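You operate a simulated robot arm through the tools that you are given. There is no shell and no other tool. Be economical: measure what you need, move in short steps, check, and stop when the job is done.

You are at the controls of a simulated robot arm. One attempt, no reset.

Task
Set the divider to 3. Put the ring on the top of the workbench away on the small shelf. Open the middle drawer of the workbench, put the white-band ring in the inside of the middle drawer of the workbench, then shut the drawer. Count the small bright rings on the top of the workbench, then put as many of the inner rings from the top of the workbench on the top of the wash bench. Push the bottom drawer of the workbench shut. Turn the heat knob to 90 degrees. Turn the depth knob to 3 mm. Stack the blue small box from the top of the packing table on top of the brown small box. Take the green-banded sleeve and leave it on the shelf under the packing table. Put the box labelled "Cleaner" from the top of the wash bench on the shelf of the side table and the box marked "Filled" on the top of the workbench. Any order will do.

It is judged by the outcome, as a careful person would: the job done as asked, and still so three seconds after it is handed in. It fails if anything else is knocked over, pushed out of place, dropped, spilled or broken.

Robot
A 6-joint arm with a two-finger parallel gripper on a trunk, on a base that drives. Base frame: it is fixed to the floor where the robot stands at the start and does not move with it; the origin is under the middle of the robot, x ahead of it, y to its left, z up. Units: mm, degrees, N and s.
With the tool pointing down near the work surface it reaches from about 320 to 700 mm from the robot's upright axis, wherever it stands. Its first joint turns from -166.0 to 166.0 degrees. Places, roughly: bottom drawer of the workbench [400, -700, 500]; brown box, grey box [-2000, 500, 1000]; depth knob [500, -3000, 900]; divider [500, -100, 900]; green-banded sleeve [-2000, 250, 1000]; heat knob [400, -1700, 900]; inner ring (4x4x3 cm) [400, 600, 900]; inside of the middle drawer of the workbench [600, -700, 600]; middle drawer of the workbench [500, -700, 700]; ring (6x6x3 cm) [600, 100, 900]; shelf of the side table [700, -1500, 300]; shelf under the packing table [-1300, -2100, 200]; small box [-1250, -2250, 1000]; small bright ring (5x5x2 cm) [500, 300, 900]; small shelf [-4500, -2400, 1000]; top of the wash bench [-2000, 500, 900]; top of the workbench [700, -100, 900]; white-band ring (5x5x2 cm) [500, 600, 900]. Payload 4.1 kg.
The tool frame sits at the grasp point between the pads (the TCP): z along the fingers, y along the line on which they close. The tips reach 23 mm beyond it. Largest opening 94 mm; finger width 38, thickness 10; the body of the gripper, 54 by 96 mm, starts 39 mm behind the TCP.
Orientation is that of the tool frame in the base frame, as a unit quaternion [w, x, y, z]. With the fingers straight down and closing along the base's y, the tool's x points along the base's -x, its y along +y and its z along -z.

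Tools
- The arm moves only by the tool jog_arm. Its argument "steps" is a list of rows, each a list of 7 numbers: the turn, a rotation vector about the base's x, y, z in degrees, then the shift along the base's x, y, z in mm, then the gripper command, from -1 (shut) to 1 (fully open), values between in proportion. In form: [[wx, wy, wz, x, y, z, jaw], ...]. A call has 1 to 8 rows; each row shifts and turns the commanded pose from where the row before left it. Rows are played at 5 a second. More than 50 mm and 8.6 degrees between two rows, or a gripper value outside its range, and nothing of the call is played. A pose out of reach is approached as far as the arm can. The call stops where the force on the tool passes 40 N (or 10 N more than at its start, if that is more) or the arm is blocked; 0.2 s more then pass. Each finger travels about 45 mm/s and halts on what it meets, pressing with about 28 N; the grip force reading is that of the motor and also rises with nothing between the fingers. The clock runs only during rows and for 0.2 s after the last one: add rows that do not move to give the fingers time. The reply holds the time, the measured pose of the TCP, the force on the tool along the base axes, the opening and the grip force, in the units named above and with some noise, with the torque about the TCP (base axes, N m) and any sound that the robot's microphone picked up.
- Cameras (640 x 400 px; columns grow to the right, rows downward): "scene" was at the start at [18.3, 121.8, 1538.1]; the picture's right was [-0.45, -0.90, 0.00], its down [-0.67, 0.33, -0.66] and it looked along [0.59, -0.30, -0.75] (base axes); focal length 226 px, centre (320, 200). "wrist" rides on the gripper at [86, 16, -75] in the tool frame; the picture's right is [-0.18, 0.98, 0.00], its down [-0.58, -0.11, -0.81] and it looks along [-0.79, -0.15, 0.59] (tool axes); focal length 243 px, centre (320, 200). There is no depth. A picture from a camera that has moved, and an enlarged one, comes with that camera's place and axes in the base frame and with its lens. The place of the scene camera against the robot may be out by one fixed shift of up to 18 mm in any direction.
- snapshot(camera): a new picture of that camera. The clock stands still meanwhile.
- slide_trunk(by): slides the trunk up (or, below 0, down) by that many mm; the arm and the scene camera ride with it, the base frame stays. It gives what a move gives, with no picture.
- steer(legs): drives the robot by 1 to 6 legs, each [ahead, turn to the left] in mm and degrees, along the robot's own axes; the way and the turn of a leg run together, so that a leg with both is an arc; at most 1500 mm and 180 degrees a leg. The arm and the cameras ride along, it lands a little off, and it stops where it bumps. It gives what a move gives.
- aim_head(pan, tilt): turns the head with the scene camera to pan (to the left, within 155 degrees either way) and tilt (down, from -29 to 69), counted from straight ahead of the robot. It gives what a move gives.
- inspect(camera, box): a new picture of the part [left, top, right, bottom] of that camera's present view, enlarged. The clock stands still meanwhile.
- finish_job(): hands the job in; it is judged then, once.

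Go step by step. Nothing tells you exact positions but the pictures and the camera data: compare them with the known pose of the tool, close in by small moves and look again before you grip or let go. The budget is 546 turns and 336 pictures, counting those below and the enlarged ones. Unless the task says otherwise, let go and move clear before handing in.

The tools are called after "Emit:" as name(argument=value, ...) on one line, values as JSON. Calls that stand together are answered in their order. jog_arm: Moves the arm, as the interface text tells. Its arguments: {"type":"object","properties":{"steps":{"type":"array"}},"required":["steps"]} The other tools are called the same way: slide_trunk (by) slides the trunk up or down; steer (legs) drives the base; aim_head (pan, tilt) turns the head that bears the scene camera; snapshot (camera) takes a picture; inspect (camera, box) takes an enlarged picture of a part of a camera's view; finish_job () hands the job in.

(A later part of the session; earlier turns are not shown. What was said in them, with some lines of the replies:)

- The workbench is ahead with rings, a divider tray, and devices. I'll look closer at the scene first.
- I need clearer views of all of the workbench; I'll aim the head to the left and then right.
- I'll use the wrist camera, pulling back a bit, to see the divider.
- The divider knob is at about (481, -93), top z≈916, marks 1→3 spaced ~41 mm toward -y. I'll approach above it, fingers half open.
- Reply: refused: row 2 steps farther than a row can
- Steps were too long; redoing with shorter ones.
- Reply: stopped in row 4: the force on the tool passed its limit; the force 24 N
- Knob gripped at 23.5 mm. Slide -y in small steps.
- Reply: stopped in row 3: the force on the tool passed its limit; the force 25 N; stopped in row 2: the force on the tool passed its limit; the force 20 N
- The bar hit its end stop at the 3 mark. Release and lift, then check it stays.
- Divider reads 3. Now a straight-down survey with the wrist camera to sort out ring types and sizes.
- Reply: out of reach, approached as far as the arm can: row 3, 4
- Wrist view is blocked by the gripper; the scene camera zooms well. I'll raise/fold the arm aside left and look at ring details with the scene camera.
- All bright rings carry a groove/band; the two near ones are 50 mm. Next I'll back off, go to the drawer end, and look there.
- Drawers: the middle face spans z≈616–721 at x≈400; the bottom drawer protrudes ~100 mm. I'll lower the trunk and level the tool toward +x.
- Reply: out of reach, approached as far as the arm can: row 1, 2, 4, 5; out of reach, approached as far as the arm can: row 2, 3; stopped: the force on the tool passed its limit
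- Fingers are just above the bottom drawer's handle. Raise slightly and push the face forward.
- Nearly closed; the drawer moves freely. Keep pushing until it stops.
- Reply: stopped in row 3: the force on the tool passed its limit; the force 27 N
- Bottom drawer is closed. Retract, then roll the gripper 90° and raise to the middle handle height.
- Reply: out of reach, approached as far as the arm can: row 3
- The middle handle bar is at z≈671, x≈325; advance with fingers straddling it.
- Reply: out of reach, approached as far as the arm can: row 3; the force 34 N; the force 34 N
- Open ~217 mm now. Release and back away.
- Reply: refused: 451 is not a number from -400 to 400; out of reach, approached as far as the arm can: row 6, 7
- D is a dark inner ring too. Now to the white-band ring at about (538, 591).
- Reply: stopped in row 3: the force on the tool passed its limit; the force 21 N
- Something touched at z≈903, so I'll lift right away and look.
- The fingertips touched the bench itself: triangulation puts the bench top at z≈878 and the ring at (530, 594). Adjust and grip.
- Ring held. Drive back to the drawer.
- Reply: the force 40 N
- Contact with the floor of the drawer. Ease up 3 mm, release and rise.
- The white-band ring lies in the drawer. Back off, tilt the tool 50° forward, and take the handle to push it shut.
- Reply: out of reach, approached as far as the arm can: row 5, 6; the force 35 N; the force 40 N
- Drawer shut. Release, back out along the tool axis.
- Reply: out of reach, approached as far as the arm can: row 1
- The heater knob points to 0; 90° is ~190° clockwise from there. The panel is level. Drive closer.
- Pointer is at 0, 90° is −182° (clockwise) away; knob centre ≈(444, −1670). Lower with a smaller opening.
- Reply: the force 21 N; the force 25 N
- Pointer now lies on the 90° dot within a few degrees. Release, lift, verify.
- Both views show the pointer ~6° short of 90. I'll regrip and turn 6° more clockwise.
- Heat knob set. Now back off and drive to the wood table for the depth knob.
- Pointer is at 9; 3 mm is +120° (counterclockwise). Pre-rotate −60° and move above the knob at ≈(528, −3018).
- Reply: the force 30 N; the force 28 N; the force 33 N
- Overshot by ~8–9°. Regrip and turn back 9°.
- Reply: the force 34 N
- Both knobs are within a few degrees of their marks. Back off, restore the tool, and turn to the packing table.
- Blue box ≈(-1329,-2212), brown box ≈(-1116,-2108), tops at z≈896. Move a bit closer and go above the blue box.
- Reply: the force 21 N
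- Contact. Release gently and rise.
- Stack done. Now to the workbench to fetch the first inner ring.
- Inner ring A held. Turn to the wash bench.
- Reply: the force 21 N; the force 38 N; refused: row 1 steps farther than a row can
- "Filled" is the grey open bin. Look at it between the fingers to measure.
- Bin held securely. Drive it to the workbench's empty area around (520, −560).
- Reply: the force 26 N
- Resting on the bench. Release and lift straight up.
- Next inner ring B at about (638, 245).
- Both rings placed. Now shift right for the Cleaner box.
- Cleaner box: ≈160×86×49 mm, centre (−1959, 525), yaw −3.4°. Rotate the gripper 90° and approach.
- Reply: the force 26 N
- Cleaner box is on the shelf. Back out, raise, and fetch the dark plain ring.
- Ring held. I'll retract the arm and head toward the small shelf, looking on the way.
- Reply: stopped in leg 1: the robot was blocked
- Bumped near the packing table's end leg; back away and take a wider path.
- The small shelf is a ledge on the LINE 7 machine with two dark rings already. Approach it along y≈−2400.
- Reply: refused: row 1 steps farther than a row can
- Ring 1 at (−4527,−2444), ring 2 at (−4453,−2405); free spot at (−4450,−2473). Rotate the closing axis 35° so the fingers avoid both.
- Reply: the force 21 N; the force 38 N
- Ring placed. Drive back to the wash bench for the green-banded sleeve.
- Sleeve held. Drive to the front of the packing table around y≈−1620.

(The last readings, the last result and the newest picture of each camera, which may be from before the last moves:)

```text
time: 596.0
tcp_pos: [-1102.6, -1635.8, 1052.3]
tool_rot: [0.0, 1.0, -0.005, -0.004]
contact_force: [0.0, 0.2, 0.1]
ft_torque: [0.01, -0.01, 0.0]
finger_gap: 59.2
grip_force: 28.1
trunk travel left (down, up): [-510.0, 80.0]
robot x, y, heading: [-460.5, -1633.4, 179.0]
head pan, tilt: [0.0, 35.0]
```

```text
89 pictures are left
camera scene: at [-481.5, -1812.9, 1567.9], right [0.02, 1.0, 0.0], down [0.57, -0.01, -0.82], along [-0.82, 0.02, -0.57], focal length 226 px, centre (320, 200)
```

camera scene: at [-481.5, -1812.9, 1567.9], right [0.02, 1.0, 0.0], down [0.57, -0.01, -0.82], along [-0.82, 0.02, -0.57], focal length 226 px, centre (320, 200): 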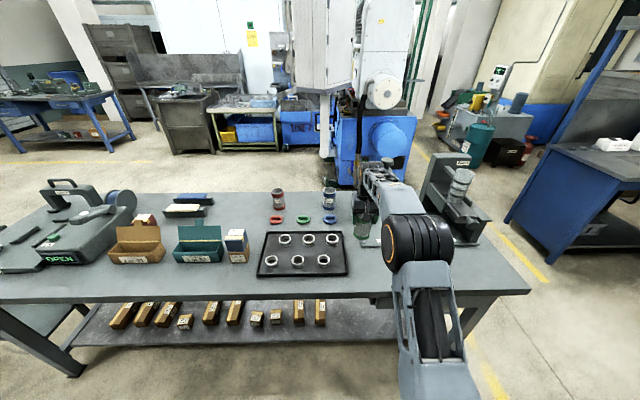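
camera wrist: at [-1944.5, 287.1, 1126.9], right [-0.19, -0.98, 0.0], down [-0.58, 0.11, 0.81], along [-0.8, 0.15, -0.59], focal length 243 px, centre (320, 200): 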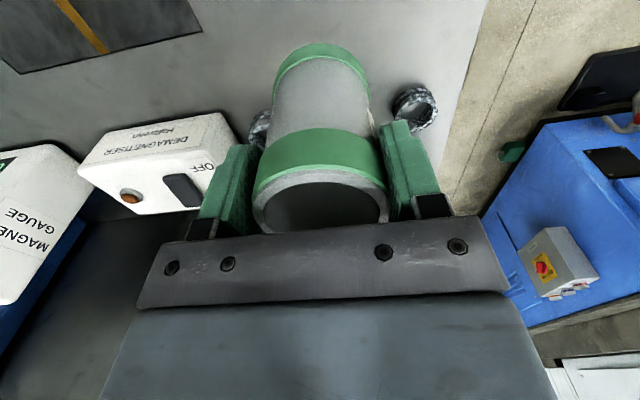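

Emit:
jog_arm(steps=[[0, 0, 0, 45, 0, 0, -1], [0, 0, 0, 45, 0, 0, -1], [0, 0, 0, 45, 0, 0, -1]])

Emit:
steer(legs=[[-180, 1]])

Emit:
slide_trunk(by=-400)

Emit:
slide_trunk(by=-110)

Emit:
snapshot(camera="scene")

```text
time: 596.9
tcp_pos: [-967.9, -1637.8, 1051.6]
tool_rot: [0.0, 1.0, -0.006, -0.003]
contact_force: [0.1, 0.1, -0.6]
ft_torque: [-0.02, 0.0, -0.01]
finger_gap: 59.1
grip_force: 28.2
trunk travel left (down, up): [-510.0, 80.0]
robot x, y, heading: [-458.3, -1636.5, 179.0]
head pan, tilt: [0.0, 35.0]
```

```text
time: 598.4
tcp_pos: [-789.0, -1648.6, 1052.3]
tool_rot: [0.0, 1.0, 0.003, -0.004]
contact_force: [0.3, 0.4, 0.0]
ft_torque: [0.0, -0.01, -0.01]
finger_gap: 58.7
grip_force: 27.4
trunk travel left (down, up): [-510.0, 80.0]
robot x, y, heading: [-276.3, -1637.1, 179.7]
head pan, tilt: [0.0, 35.0]
```

```text
time: 602.2
tcp_pos: [-788.1, -1648.6, 652.3]
tool_rot: [0.0, 1.0, 0.002, -0.003]
contact_force: [0.2, -0.2, -0.9]
ft_torque: [-0.01, -0.03, 0.01]
finger_gap: 58.7
grip_force: 28.2
trunk travel left (down, up): [-110.0, 480.0]
robot x, y, heading: [-273.1, -1643.2, 179.9]
head pan, tilt: [0.0, 35.0]
```

```text
time: 603.6
tcp_pos: [-789.2, -1648.6, 541.2]
tool_rot: [0.0, 1.0, 0.003, -0.003]
contact_force: [-0.1, -0.5, 0.1]
ft_torque: [0.03, 0.0, 0.0]
finger_gap: 59.4
grip_force: 28.0
trunk travel left (down, up): [0.0, 590.0]
robot x, y, heading: [-279.8, -1643.5, 179.8]
head pan, tilt: [0.0, 35.0]
```

```text
88 pictures are left
camera scene: at [-299.2, -1815.6, 1057.9], right [0.0, 1.0, 0.0], down [0.57, 0.0, -0.82], along [-0.82, 0.0, -0.57], focal length 226 px, centre (320, 200)
```

scene: 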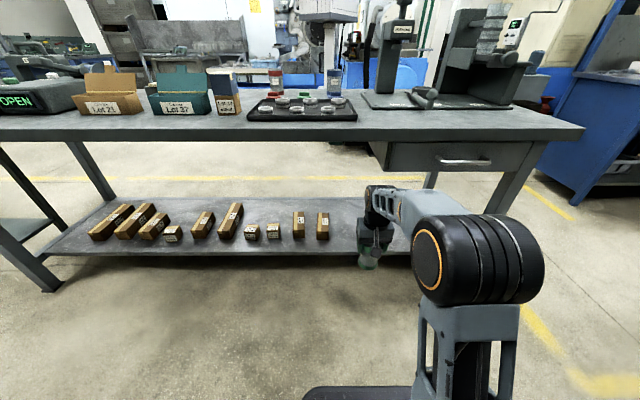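

Emit:
inspect(camera="scene", box=[240, 160, 460, 290])

Emit:
snapshot(camera="wrist")

```text
2.91 times, centred on (350, 225) of scene
camera zoom: at [-299.2, -1815.6, 1057.9], right [0.0, 1.0, 0.0], down [0.57, 0.0, -0.82], along [-0.82, 0.0, -0.57], focal length 659 px, centre (233, 127)
```

zoom: 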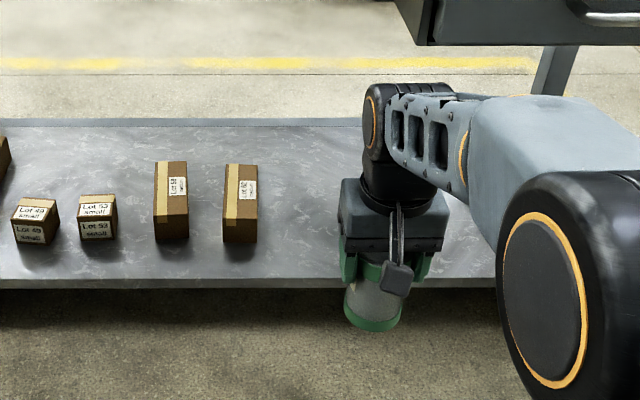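

```text
86 pictures are left
camera wrist: at [-702.8, -1662.6, 616.2], right [-0.18, -0.98, 0.0], down [-0.58, 0.11, 0.81], along [-0.8, 0.14, -0.59], focal length 243 px, centre (320, 200)
```

wrist: 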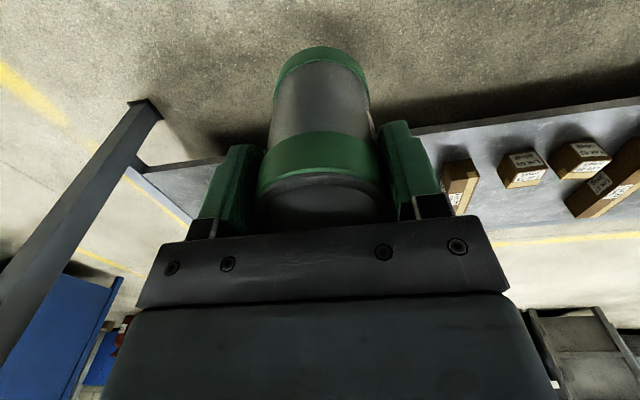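

Emit:
jog_arm(steps=[[0, 0, 0, 0, 0, -40, -1], [0, 0, 0, 0, 0, -40, -1], [0, 0, 0, 0, 0, -40, -1]])

Emit:
snapshot(camera="wrist")

```text
time: 604.4
tcp_pos: [-789.6, -1646.3, 420.6]
tool_rot: [0.0, 1.0, 0.003, -0.004]
contact_force: [-0.2, 0.3, -0.4]
ft_torque: [-0.02, 0.01, -0.02]
finger_gap: 58.9
grip_force: 27.7
trunk travel left (down, up): [0.0, 590.0]
robot x, y, heading: [-279.6, -1639.2, 179.8]
head pan, tilt: [0.0, 35.0]
```

```text
85 pictures are left
camera wrist: at [-702.4, -1661.5, 494.4], right [-0.18, -0.98, 0.0], down [-0.58, 0.11, 0.81], along [-0.8, 0.14, -0.58], focal length 243 px, centre (320, 200)
```

wrist: 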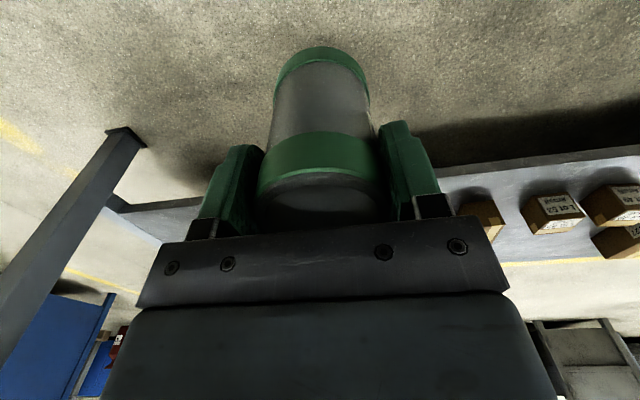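

The drawer blocks access from the front; the shelf's right end (y≈−1200) is reachable from the table's end. Drive there.

Emit:
steer(legs=[[0, -90], [1060, 0], [0, 90], [1050, 0], [0, 90]])

Emit:
snapshot(camera="scene")

Emit:
snapshot(camera="wrist")

```text
time: 624.7
tcp_pos: [-1631.0, -1096.6, 420.5]
tool_rot: [0.0, 0.876, 0.482, -0.008]
contact_force: [-5.0, -0.2, -1.7]
ft_torque: [0.01, -0.44, 0.01]
finger_gap: 59.0
grip_force: 27.8
trunk travel left (down, up): [0.0, 590.0]
robot x, y, heading: [-1356.2, -667.4, -122.8]
head pan, tilt: [0.0, 35.0]
stopped in leg 5: the force on the tool passed its limit (the readings are from after the stop); the commanded pose is now the measured one
```

```text
84 pictures are left
camera scene: at [-1223.9, -787.3, 1057.9], right [-0.84, 0.54, 0.0], down [0.31, 0.48, -0.82], along [-0.44, -0.69, -0.57], focal length 226 px, centre (320, 200)
```

scene: 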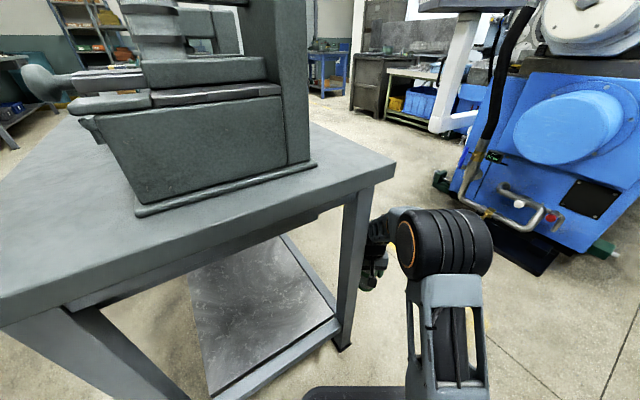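

```text
83 pictures are left
camera wrist: at [-1570.5, -1030.3, 494.5], right [0.73, -0.68, 0.0], down [-0.39, -0.43, 0.81], along [-0.56, -0.59, -0.58], focal length 243 px, centre (320, 200)
```

wrist: 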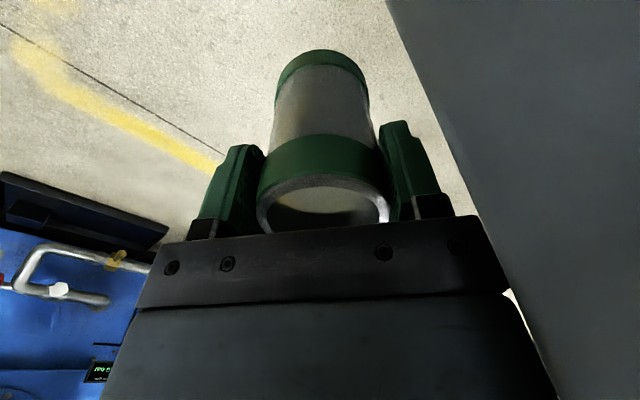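

Touched the table's corner leg while turning; turn back, retreat, then realign between the legs.

Emit:
steer(legs=[[0, -15]])

Emit:
steer(legs=[[-250, 0]])

Emit:
snapshot(camera="scene")

```text
time: 626.0
tcp_pos: [-1735.9, -1008.7, 421.9]
tool_rot: [-0.001, 0.932, 0.362, -0.008]
contact_force: [-0.4, 0.4, -2.2]
ft_torque: [0.06, 0.02, -0.01]
finger_gap: 59.1
grip_force: 28.1
trunk travel left (down, up): [0.0, 590.0]
robot x, y, heading: [-1354.9, -664.7, -138.0]
head pan, tilt: [0.0, 35.0]
```

```text
time: 627.8
tcp_pos: [-1546.6, -838.3, 420.4]
tool_rot: [-0.001, 0.932, 0.361, -0.008]
contact_force: [-0.7, 0.5, -1.3]
ft_torque: [-0.02, 0.0, 0.01]
finger_gap: 59.0
grip_force: 28.0
trunk travel left (down, up): [0.0, 590.0]
robot x, y, heading: [-1167.5, -493.2, -138.0]
head pan, tilt: [0.0, 35.0]
```

```text
82 pictures are left
camera scene: at [-1068.6, -645.9, 1057.9], right [-0.67, 0.74, 0.0], down [0.43, 0.38, -0.82], along [-0.61, -0.55, -0.57], focal length 226 px, centre (320, 200)
```

scene: 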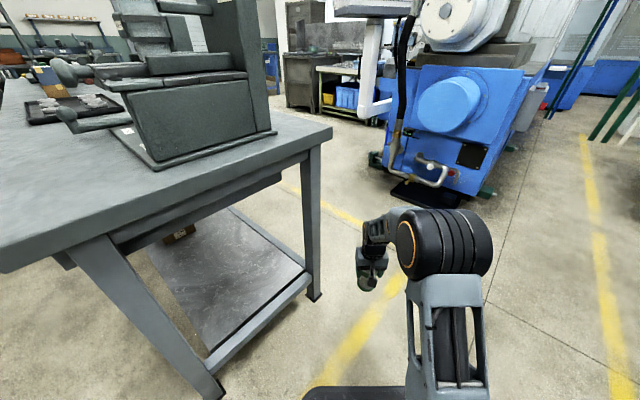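

Emit:
steer(legs=[[0, -42], [120, 0], [0, 90]])

Emit:
snapshot(camera="wrist")

Emit:
snapshot(camera="scene")

```text
time: 634.8
tcp_pos: [-1295.3, -1004.0, 420.4]
tool_rot: [0.002, 0.712, 0.702, -0.008]
contact_force: [-0.1, 0.4, -0.6]
ft_torque: [0.0, -0.01, 0.0]
finger_gap: 59.1
grip_force: 28.1
trunk travel left (down, up): [0.0, 590.0]
robot x, y, heading: [-1287.9, -494.2, -91.4]
head pan, tilt: [0.0, 35.0]
```

```text
81 pictures are left
camera wrist: at [-1277.5, -916.3, 494.6], right [0.98, -0.2, 0.0], down [-0.11, -0.57, 0.81], along [-0.16, -0.8, -0.58], focal length 243 px, centre (320, 200)
```

wrist: 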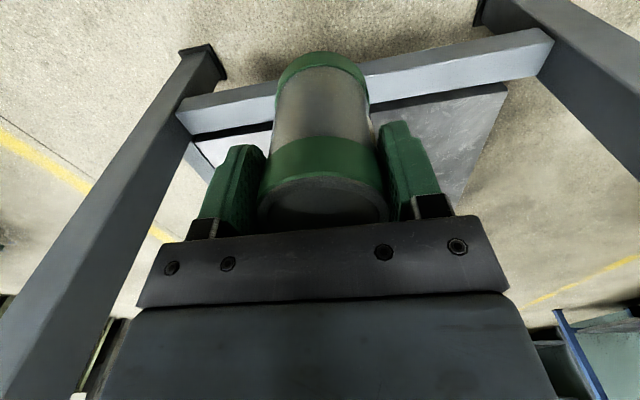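

```text
80 pictures are left
camera scene: at [-1113.5, -533.8, 1057.9], right [-1.0, 0.02, 0.0], down [0.01, 0.57, -0.82], along [-0.02, -0.82, -0.57], focal length 226 px, centre (320, 200)
```

scene: 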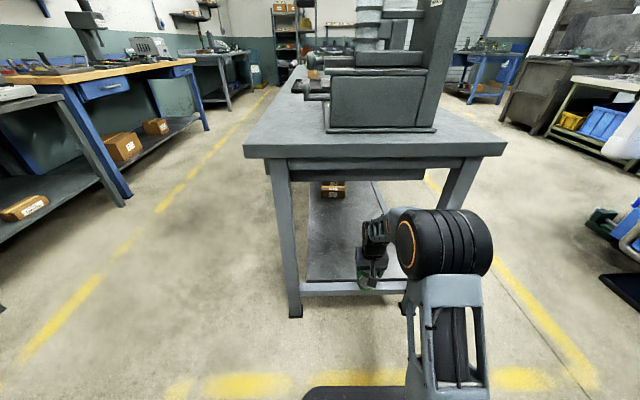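

Emit:
jog_arm(steps=[[0, 0, 0, 0, -45, 0, -1], [0, 0, 0, 0, -45, 0, -1]])

Emit:
steer(legs=[[110, 1.4]])

Emit:
snapshot(camera="wrist")

Emit:
snapshot(camera="scene")

```text
time: 635.4
tcp_pos: [-1295.7, -1097.1, 421.1]
tool_rot: [0.003, 0.712, 0.702, -0.007]
contact_force: [0.0, -0.6, -0.3]
ft_torque: [-0.01, -0.02, 0.01]
finger_gap: 59.2
grip_force: 27.9
trunk travel left (down, up): [0.0, 590.0]
robot x, y, heading: [-1289.9, -492.8, -91.2]
head pan, tilt: [0.0, 35.0]
```

```text
time: 636.6
tcp_pos: [-1281.3, -1205.8, 420.7]
tool_rot: [0.003, 0.703, 0.711, -0.007]
contact_force: [0.7, -0.8, -0.7]
ft_torque: [0.02, -0.01, 0.01]
finger_gap: 59.1
grip_force: 28.1
trunk travel left (down, up): [0.0, 590.0]
robot x, y, heading: [-1285.7, -603.5, -89.9]
head pan, tilt: [0.0, 35.0]
```

```text
79 pictures are left
camera wrist: at [-1266.8, -1117.0, 494.8], right [0.98, -0.17, 0.0], down [-0.1, -0.57, 0.81], along [-0.14, -0.8, -0.58], focal length 243 px, centre (320, 200)
```

wrist: 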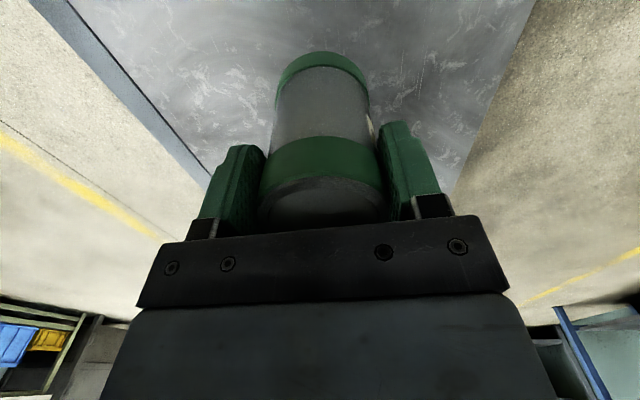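

```text
78 pictures are left
camera scene: at [-1113.8, -639.8, 1057.9], right [-1.0, 0.0, 0.0], down [0.0, 0.57, -0.82], along [0.0, -0.82, -0.57], focal length 226 px, centre (320, 200)
```

scene: 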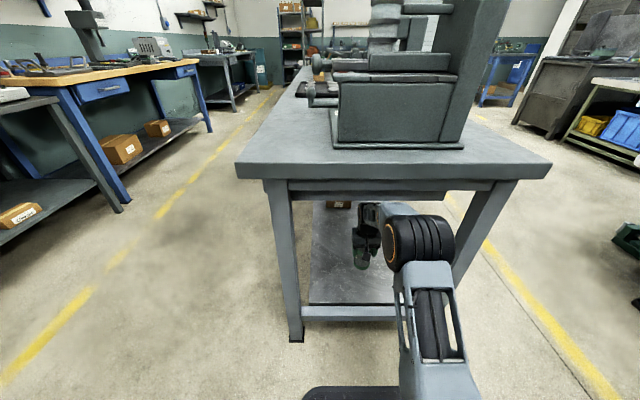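

Emit:
jog_arm(steps=[[0, 0, 0, 0, 0, -30, -1], [0, 0, 0, 0, 0, -30, -1], [0, 0, 0, 0, 0, -30, -1], [0, 0, 0, 0, 0, -20, -1]])

Emit:
snapshot(camera="wrist")

Emit:
inspect(camera="scene", box=[260, 150, 480, 330])

```text
time: 637.6
tcp_pos: [-1282.7, -1206.3, 310.4]
tool_rot: [0.002, 0.703, 0.711, -0.008]
contact_force: [0.3, 0.5, -1.2]
ft_torque: [0.02, 0.0, -0.01]
finger_gap: 58.6
grip_force: 28.3
trunk travel left (down, up): [0.0, 590.0]
robot x, y, heading: [-1288.4, -599.3, -89.7]
head pan, tilt: [0.0, 35.0]
```

```text
77 pictures are left
camera wrist: at [-1267.3, -1116.8, 384.6], right [0.98, -0.17, 0.0], down [-0.1, -0.57, 0.82], along [-0.14, -0.8, -0.58], focal length 243 px, centre (320, 200)
```

wrist: 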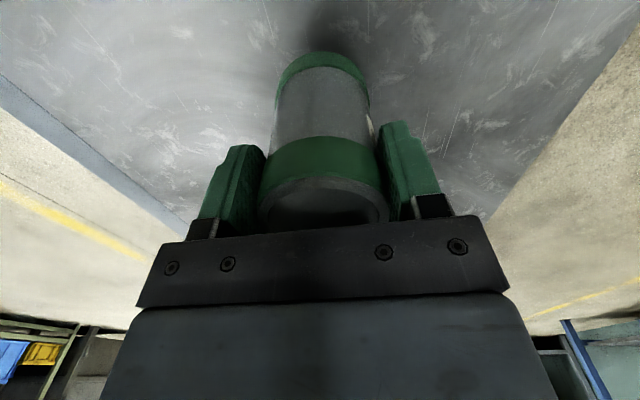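

```text
2.22 times, centred on (370, 240) of scene
camera zoom: at [-1113.8, -639.7, 1057.9], right [-1.0, 0.0, 0.0], down [0.0, 0.57, -0.82], along [0.0, -0.82, -0.57], focal length 503 px, centre (209, 111)
```

zoom: 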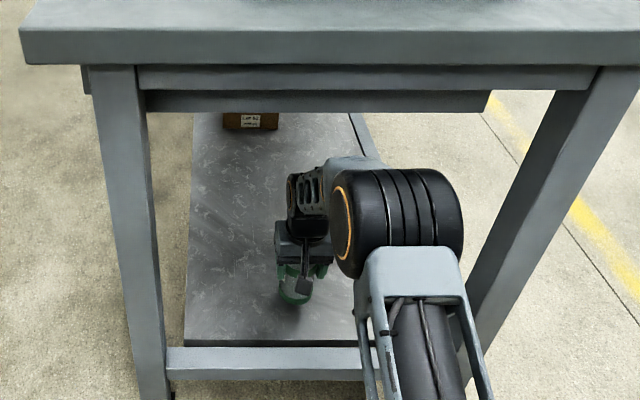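

Emit:
jog_arm(steps=[[0, 0, 0, 0, 0, -8, -1], [0, 0, 0, 0, 0, -5, -1], [0, 0, 0, 0, 0, -4, -1]])

Emit:
jog_arm(steps=[[0, 0, 0, 0, 0, -3, -1], [0, 0, 0, 0, 0, -3, -1], [0, 0, 0, 0, 0, -3, -1]])

```text
time: 638.4
tcp_pos: [-1281.8, -1206.0, 294.4]
tool_rot: [0.002, 0.704, 0.711, -0.007]
contact_force: [0.2, -1.0, -1.2]
ft_torque: [-0.01, -0.04, 0.01]
finger_gap: 59.1
grip_force: 28.1
trunk travel left (down, up): [0.0, 590.0]
robot x, y, heading: [-1287.1, -604.4, -89.8]
head pan, tilt: [0.0, 35.0]
```

```text
time: 639.2
tcp_pos: [-1282.1, -1205.3, 285.3]
tool_rot: [0.004, 0.703, 0.711, -0.008]
contact_force: [-0.3, 0.3, -0.9]
ft_torque: [0.01, 0.0, 0.03]
finger_gap: 59.2
grip_force: 28.0
trunk travel left (down, up): [0.0, 590.0]
robot x, y, heading: [-1289.2, -601.4, -89.9]
head pan, tilt: [0.0, 35.0]
```

Emit:
jog_arm(steps=[[0, 0, 0, 0, 0, -3, -1], [0, 0, 0, 0, 0, -3, -1], [0, 0, 0, 0, 0, -2, -1]])

Emit:
snapshot(camera="wrist")

```text
time: 640.0
tcp_pos: [-1282.6, -1207.6, 279.5]
tool_rot: [0.005, 0.704, 0.71, -0.01]
contact_force: [-1.1, -2.2, 24.8]
ft_torque: [-0.28, -0.39, -0.07]
finger_gap: 59.2
grip_force: 28.1
trunk travel left (down, up): [0.0, 590.0]
robot x, y, heading: [-1291.5, -606.0, -89.7]
head pan, tilt: [0.0, 35.0]
```

```text
75 pictures are left
camera wrist: at [-1266.9, -1117.7, 353.1], right [0.98, -0.17, 0.0], down [-0.1, -0.56, 0.82], along [-0.14, -0.81, -0.57], focal length 243 px, centre (320, 200)
```

wrist: 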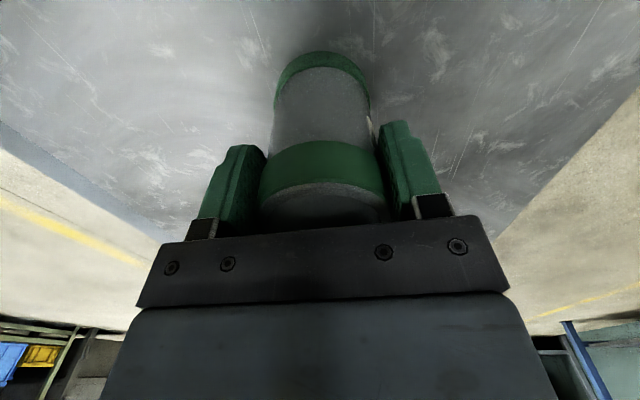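

Sleeve stands on the shelf. Release and rise.

Emit:
jog_arm(steps=[[0, 0, 0, 0, 0, 1, -1], [0, 0, 0, 0, 0, 0, 0.4], [0, 0, 0, 0, 0, 0, 0.8], [0, 0, 0, 0, 0, 0, 0.8], [0, 0, 0, 0, 0, 20, 0.8], [0, 0, 0, 0, 0, 40, 0.8], [0, 0, 0, 0, 0, 40, 0.8], [0, 0, 0, 0, 0, 20, 0.8]])

Emit:
snapshot(camera="wrist")

```text
time: 641.8
tcp_pos: [-1281.5, -1206.6, 397.6]
tool_rot: [0.002, 0.703, 0.711, -0.007]
contact_force: [-0.3, 0.3, -0.9]
ft_torque: [0.01, 0.02, -0.01]
finger_gap: 84.6
grip_force: 0.0
trunk travel left (down, up): [0.0, 590.0]
robot x, y, heading: [-1291.1, -604.9, -89.8]
head pan, tilt: [0.0, 35.0]
```

```text
74 pictures are left
camera wrist: at [-1266.8, -1117.0, 472.0], right [0.98, -0.17, 0.0], down [-0.1, -0.57, 0.81], along [-0.14, -0.8, -0.58], focal length 243 px, centre (320, 200)
```

wrist: 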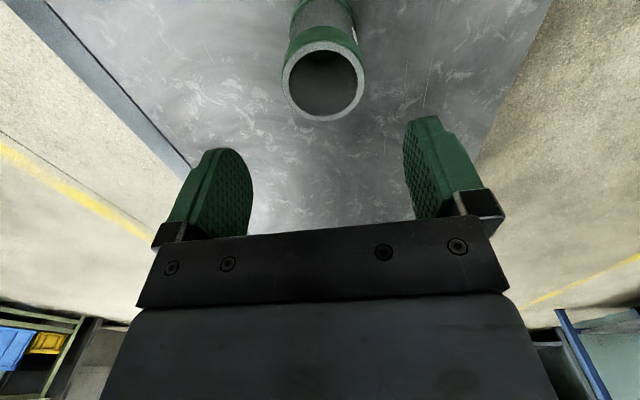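

Back out, raise up, and do a final check — including whether any further small bright ring hides behind the press on the workbench.

Emit:
steer(legs=[[-330, 0]])

Emit:
slide_trunk(by=400)

Emit:
slide_trunk(by=190)

Emit:
aim_head(pan=10, tilt=25)

Emit:
snapshot(camera="scene")

```text
time: 644.0
tcp_pos: [-1285.1, -876.5, 398.6]
tool_rot: [0.002, 0.704, 0.71, -0.008]
contact_force: [-0.2, 0.2, 0.7]
ft_torque: [0.0, -0.02, 0.0]
finger_gap: 84.7
grip_force: 0.1
trunk travel left (down, up): [0.0, 590.0]
robot x, y, heading: [-1288.0, -274.8, -89.9]
head pan, tilt: [0.0, 35.0]
```

```text
time: 647.8
tcp_pos: [-1283.2, -876.1, 798.4]
tool_rot: [0.002, 0.704, 0.71, -0.007]
contact_force: [1.0, -0.3, -0.6]
ft_torque: [0.02, -0.03, 0.0]
finger_gap: 84.9
grip_force: 0.1
trunk travel left (down, up): [-400.0, 190.0]
robot x, y, heading: [-1287.2, -271.8, -90.0]
head pan, tilt: [0.0, 35.0]
```

```text
time: 649.9
tcp_pos: [-1285.0, -875.9, 987.9]
tool_rot: [0.002, 0.704, 0.71, -0.009]
contact_force: [0.1, 0.1, -0.1]
ft_torque: [0.03, -0.01, -0.01]
finger_gap: 84.4
grip_force: 0.0
trunk travel left (down, up): [-590.0, 0.0]
robot x, y, heading: [-1291.7, -273.9, -90.0]
head pan, tilt: [0.0, 35.0]
```

```text
time: 650.6
tcp_pos: [-1284.1, -876.2, 989.6]
tool_rot: [0.002, 0.704, 0.71, -0.007]
contact_force: [-0.4, 0.4, 0.0]
ft_torque: [0.02, 0.0, 0.01]
finger_gap: 84.7
grip_force: 0.1
trunk travel left (down, up): [-590.0, 0.0]
robot x, y, heading: [-1290.2, -273.7, -89.9]
head pan, tilt: [10.0, 25.0]
```

```text
73 pictures are left
camera scene: at [-1098.5, -313.6, 1663.5], right [-0.98, -0.17, 0.0], down [-0.07, 0.42, -0.91], along [0.16, -0.89, -0.42], focal length 226 px, centre (320, 200)
```

scene: 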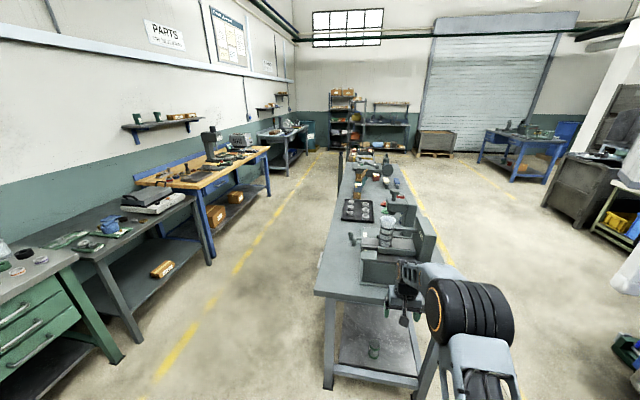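

Emit:
inspect(camera="scene", box=[330, 145, 450, 225])

Emit:
steer(legs=[[0, 90], [750, 0], [400, 0]])

Emit:
aim_head(pan=0, tilt=40)

Emit:
snapshot(camera="scene")

```text
5.00 times, centred on (390, 185) of scene
camera zoom: at [-1098.5, -313.6, 1663.5], right [-0.98, -0.17, 0.0], down [-0.07, 0.42, -0.91], along [0.16, -0.89, -0.42], focal length 1132 px, centre (-30, 275)
```

zoom: 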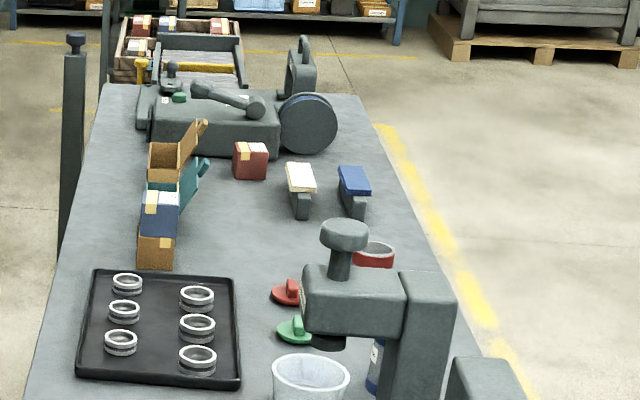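

```text
time: 660.7
tcp_pos: [477.3, -204.1, 988.1]
tool_rot: [0.008, -0.02, 1.0, -0.003]
contact_force: [0.1, 0.9, 0.2]
ft_torque: [0.0, -0.02, 0.0]
finger_gap: 84.4
grip_force: 0.1
trunk travel left (down, up): [-590.0, 0.0]
robot x, y, heading: [-127.7, -228.2, 2.0]
head pan, tilt: [10.0, 25.0]
```

```text
time: 661.5
tcp_pos: [476.5, -202.5, 987.8]
tool_rot: [0.007, -0.02, 1.0, -0.003]
contact_force: [-0.6, -0.3, -0.1]
ft_torque: [0.01, 0.04, 0.01]
finger_gap: 84.8
grip_force: 0.0
trunk travel left (down, up): [-590.0, 0.0]
robot x, y, heading: [-123.1, -226.5, 1.9]
head pan, tilt: [0.0, 40.0]
```

```text
71 pictures are left
camera scene: at [-98.8, -70.3, 1640.3], right [0.03, -1.0, 0.0], down [-0.64, -0.02, -0.77], along [0.77, 0.03, -0.64], focal length 226 px, centre (320, 200)
```

scene: 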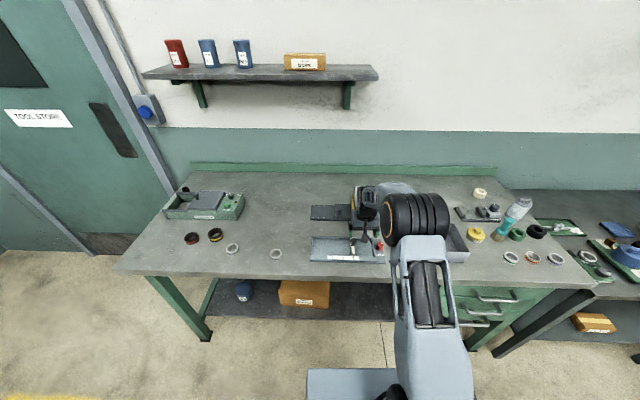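

Emit:
jog_arm(steps=[[0, 0, 0, 0, 0, 48, 0], [0, 0, 0, 0, 0, 48, 0], [0, 0, 0, 0, 0, 48, 0], [0, 0, 0, 0, 0, 48, 0], [0, 0, 0, 0, 0, 48, 0], [0, 0, 0, 30, 0, 30, 0], [0, 0, 0, 40, 0, 0, 0]])

Emit:
snapshot(camera="wrist")

Emit:
inspect(camera="scene", box=[150, 150, 400, 270])

```text
time: 663.1
tcp_pos: [527.9, -205.4, 1251.5]
tool_rot: [0.007, -0.02, 1.0, -0.004]
contact_force: [-1.5, -0.9, 0.0]
ft_torque: [0.02, -0.09, -0.01]
finger_gap: 47.2
grip_force: 0.0
out of reach, approached as far as the arm can: row 7
trunk travel left (down, up): [-590.0, 0.0]
robot x, y, heading: [-127.1, -222.8, 2.1]
head pan, tilt: [0.0, 40.0]
```

```text
70 pictures are left
camera wrist: at [440.0, -190.8, 1325.7], right [0.14, 0.99, 0.0], down [0.57, -0.08, 0.81], along [0.81, -0.12, -0.58], focal length 243 px, centre (320, 200)
```

wrist: 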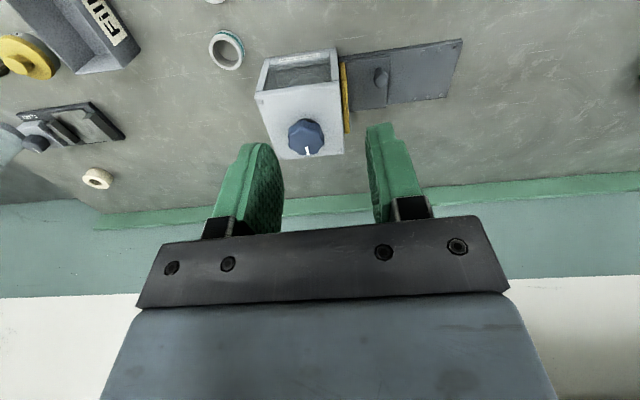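

```text
2.56 times, centred on (275, 210) of scene
camera zoom: at [-101.2, -70.6, 1640.3], right [0.03, -1.0, 0.0], down [-0.64, -0.02, -0.77], along [0.77, 0.03, -0.64], focal length 580 px, centre (435, 174)
```

zoom: 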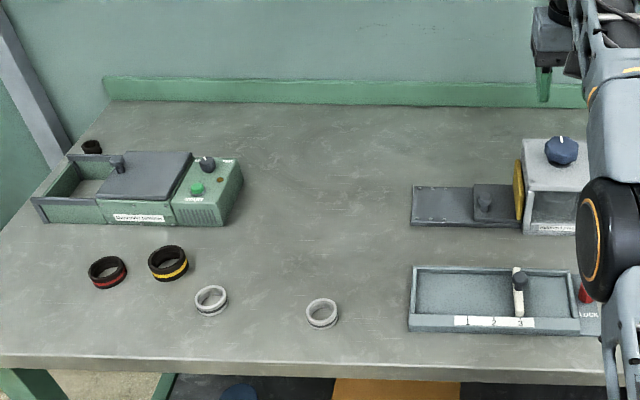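

Everything reads as asked: nothing else is hidden on the bench, the divider is at 3, and the arm is clear. Handing in.

Emit:
finish_job()

```text
The job is handed in.
```

The job is handed in with every item carried out, but the inner-ring count rests on a judgement call. I counted two small bright rings (the two plain ones) and moved two inner rings to the wash bench. The three similar-sized rings with green, orange and purple bands could also count as small and bright. That would make five, and I could find only three inner rings on the bench, so I took two as the intended count.

- **Knobs:** the heat knob points at 90 within about a degree. The depth knob is 1 to 5 degrees off the 3 mm mark.
- **Bumps:** the robot bumped the packing table's end once, and the gripper later touched one of its corner legs while I carried the sleeve. In a later picture the stacked boxes and the other items on that table looked undisturbed.
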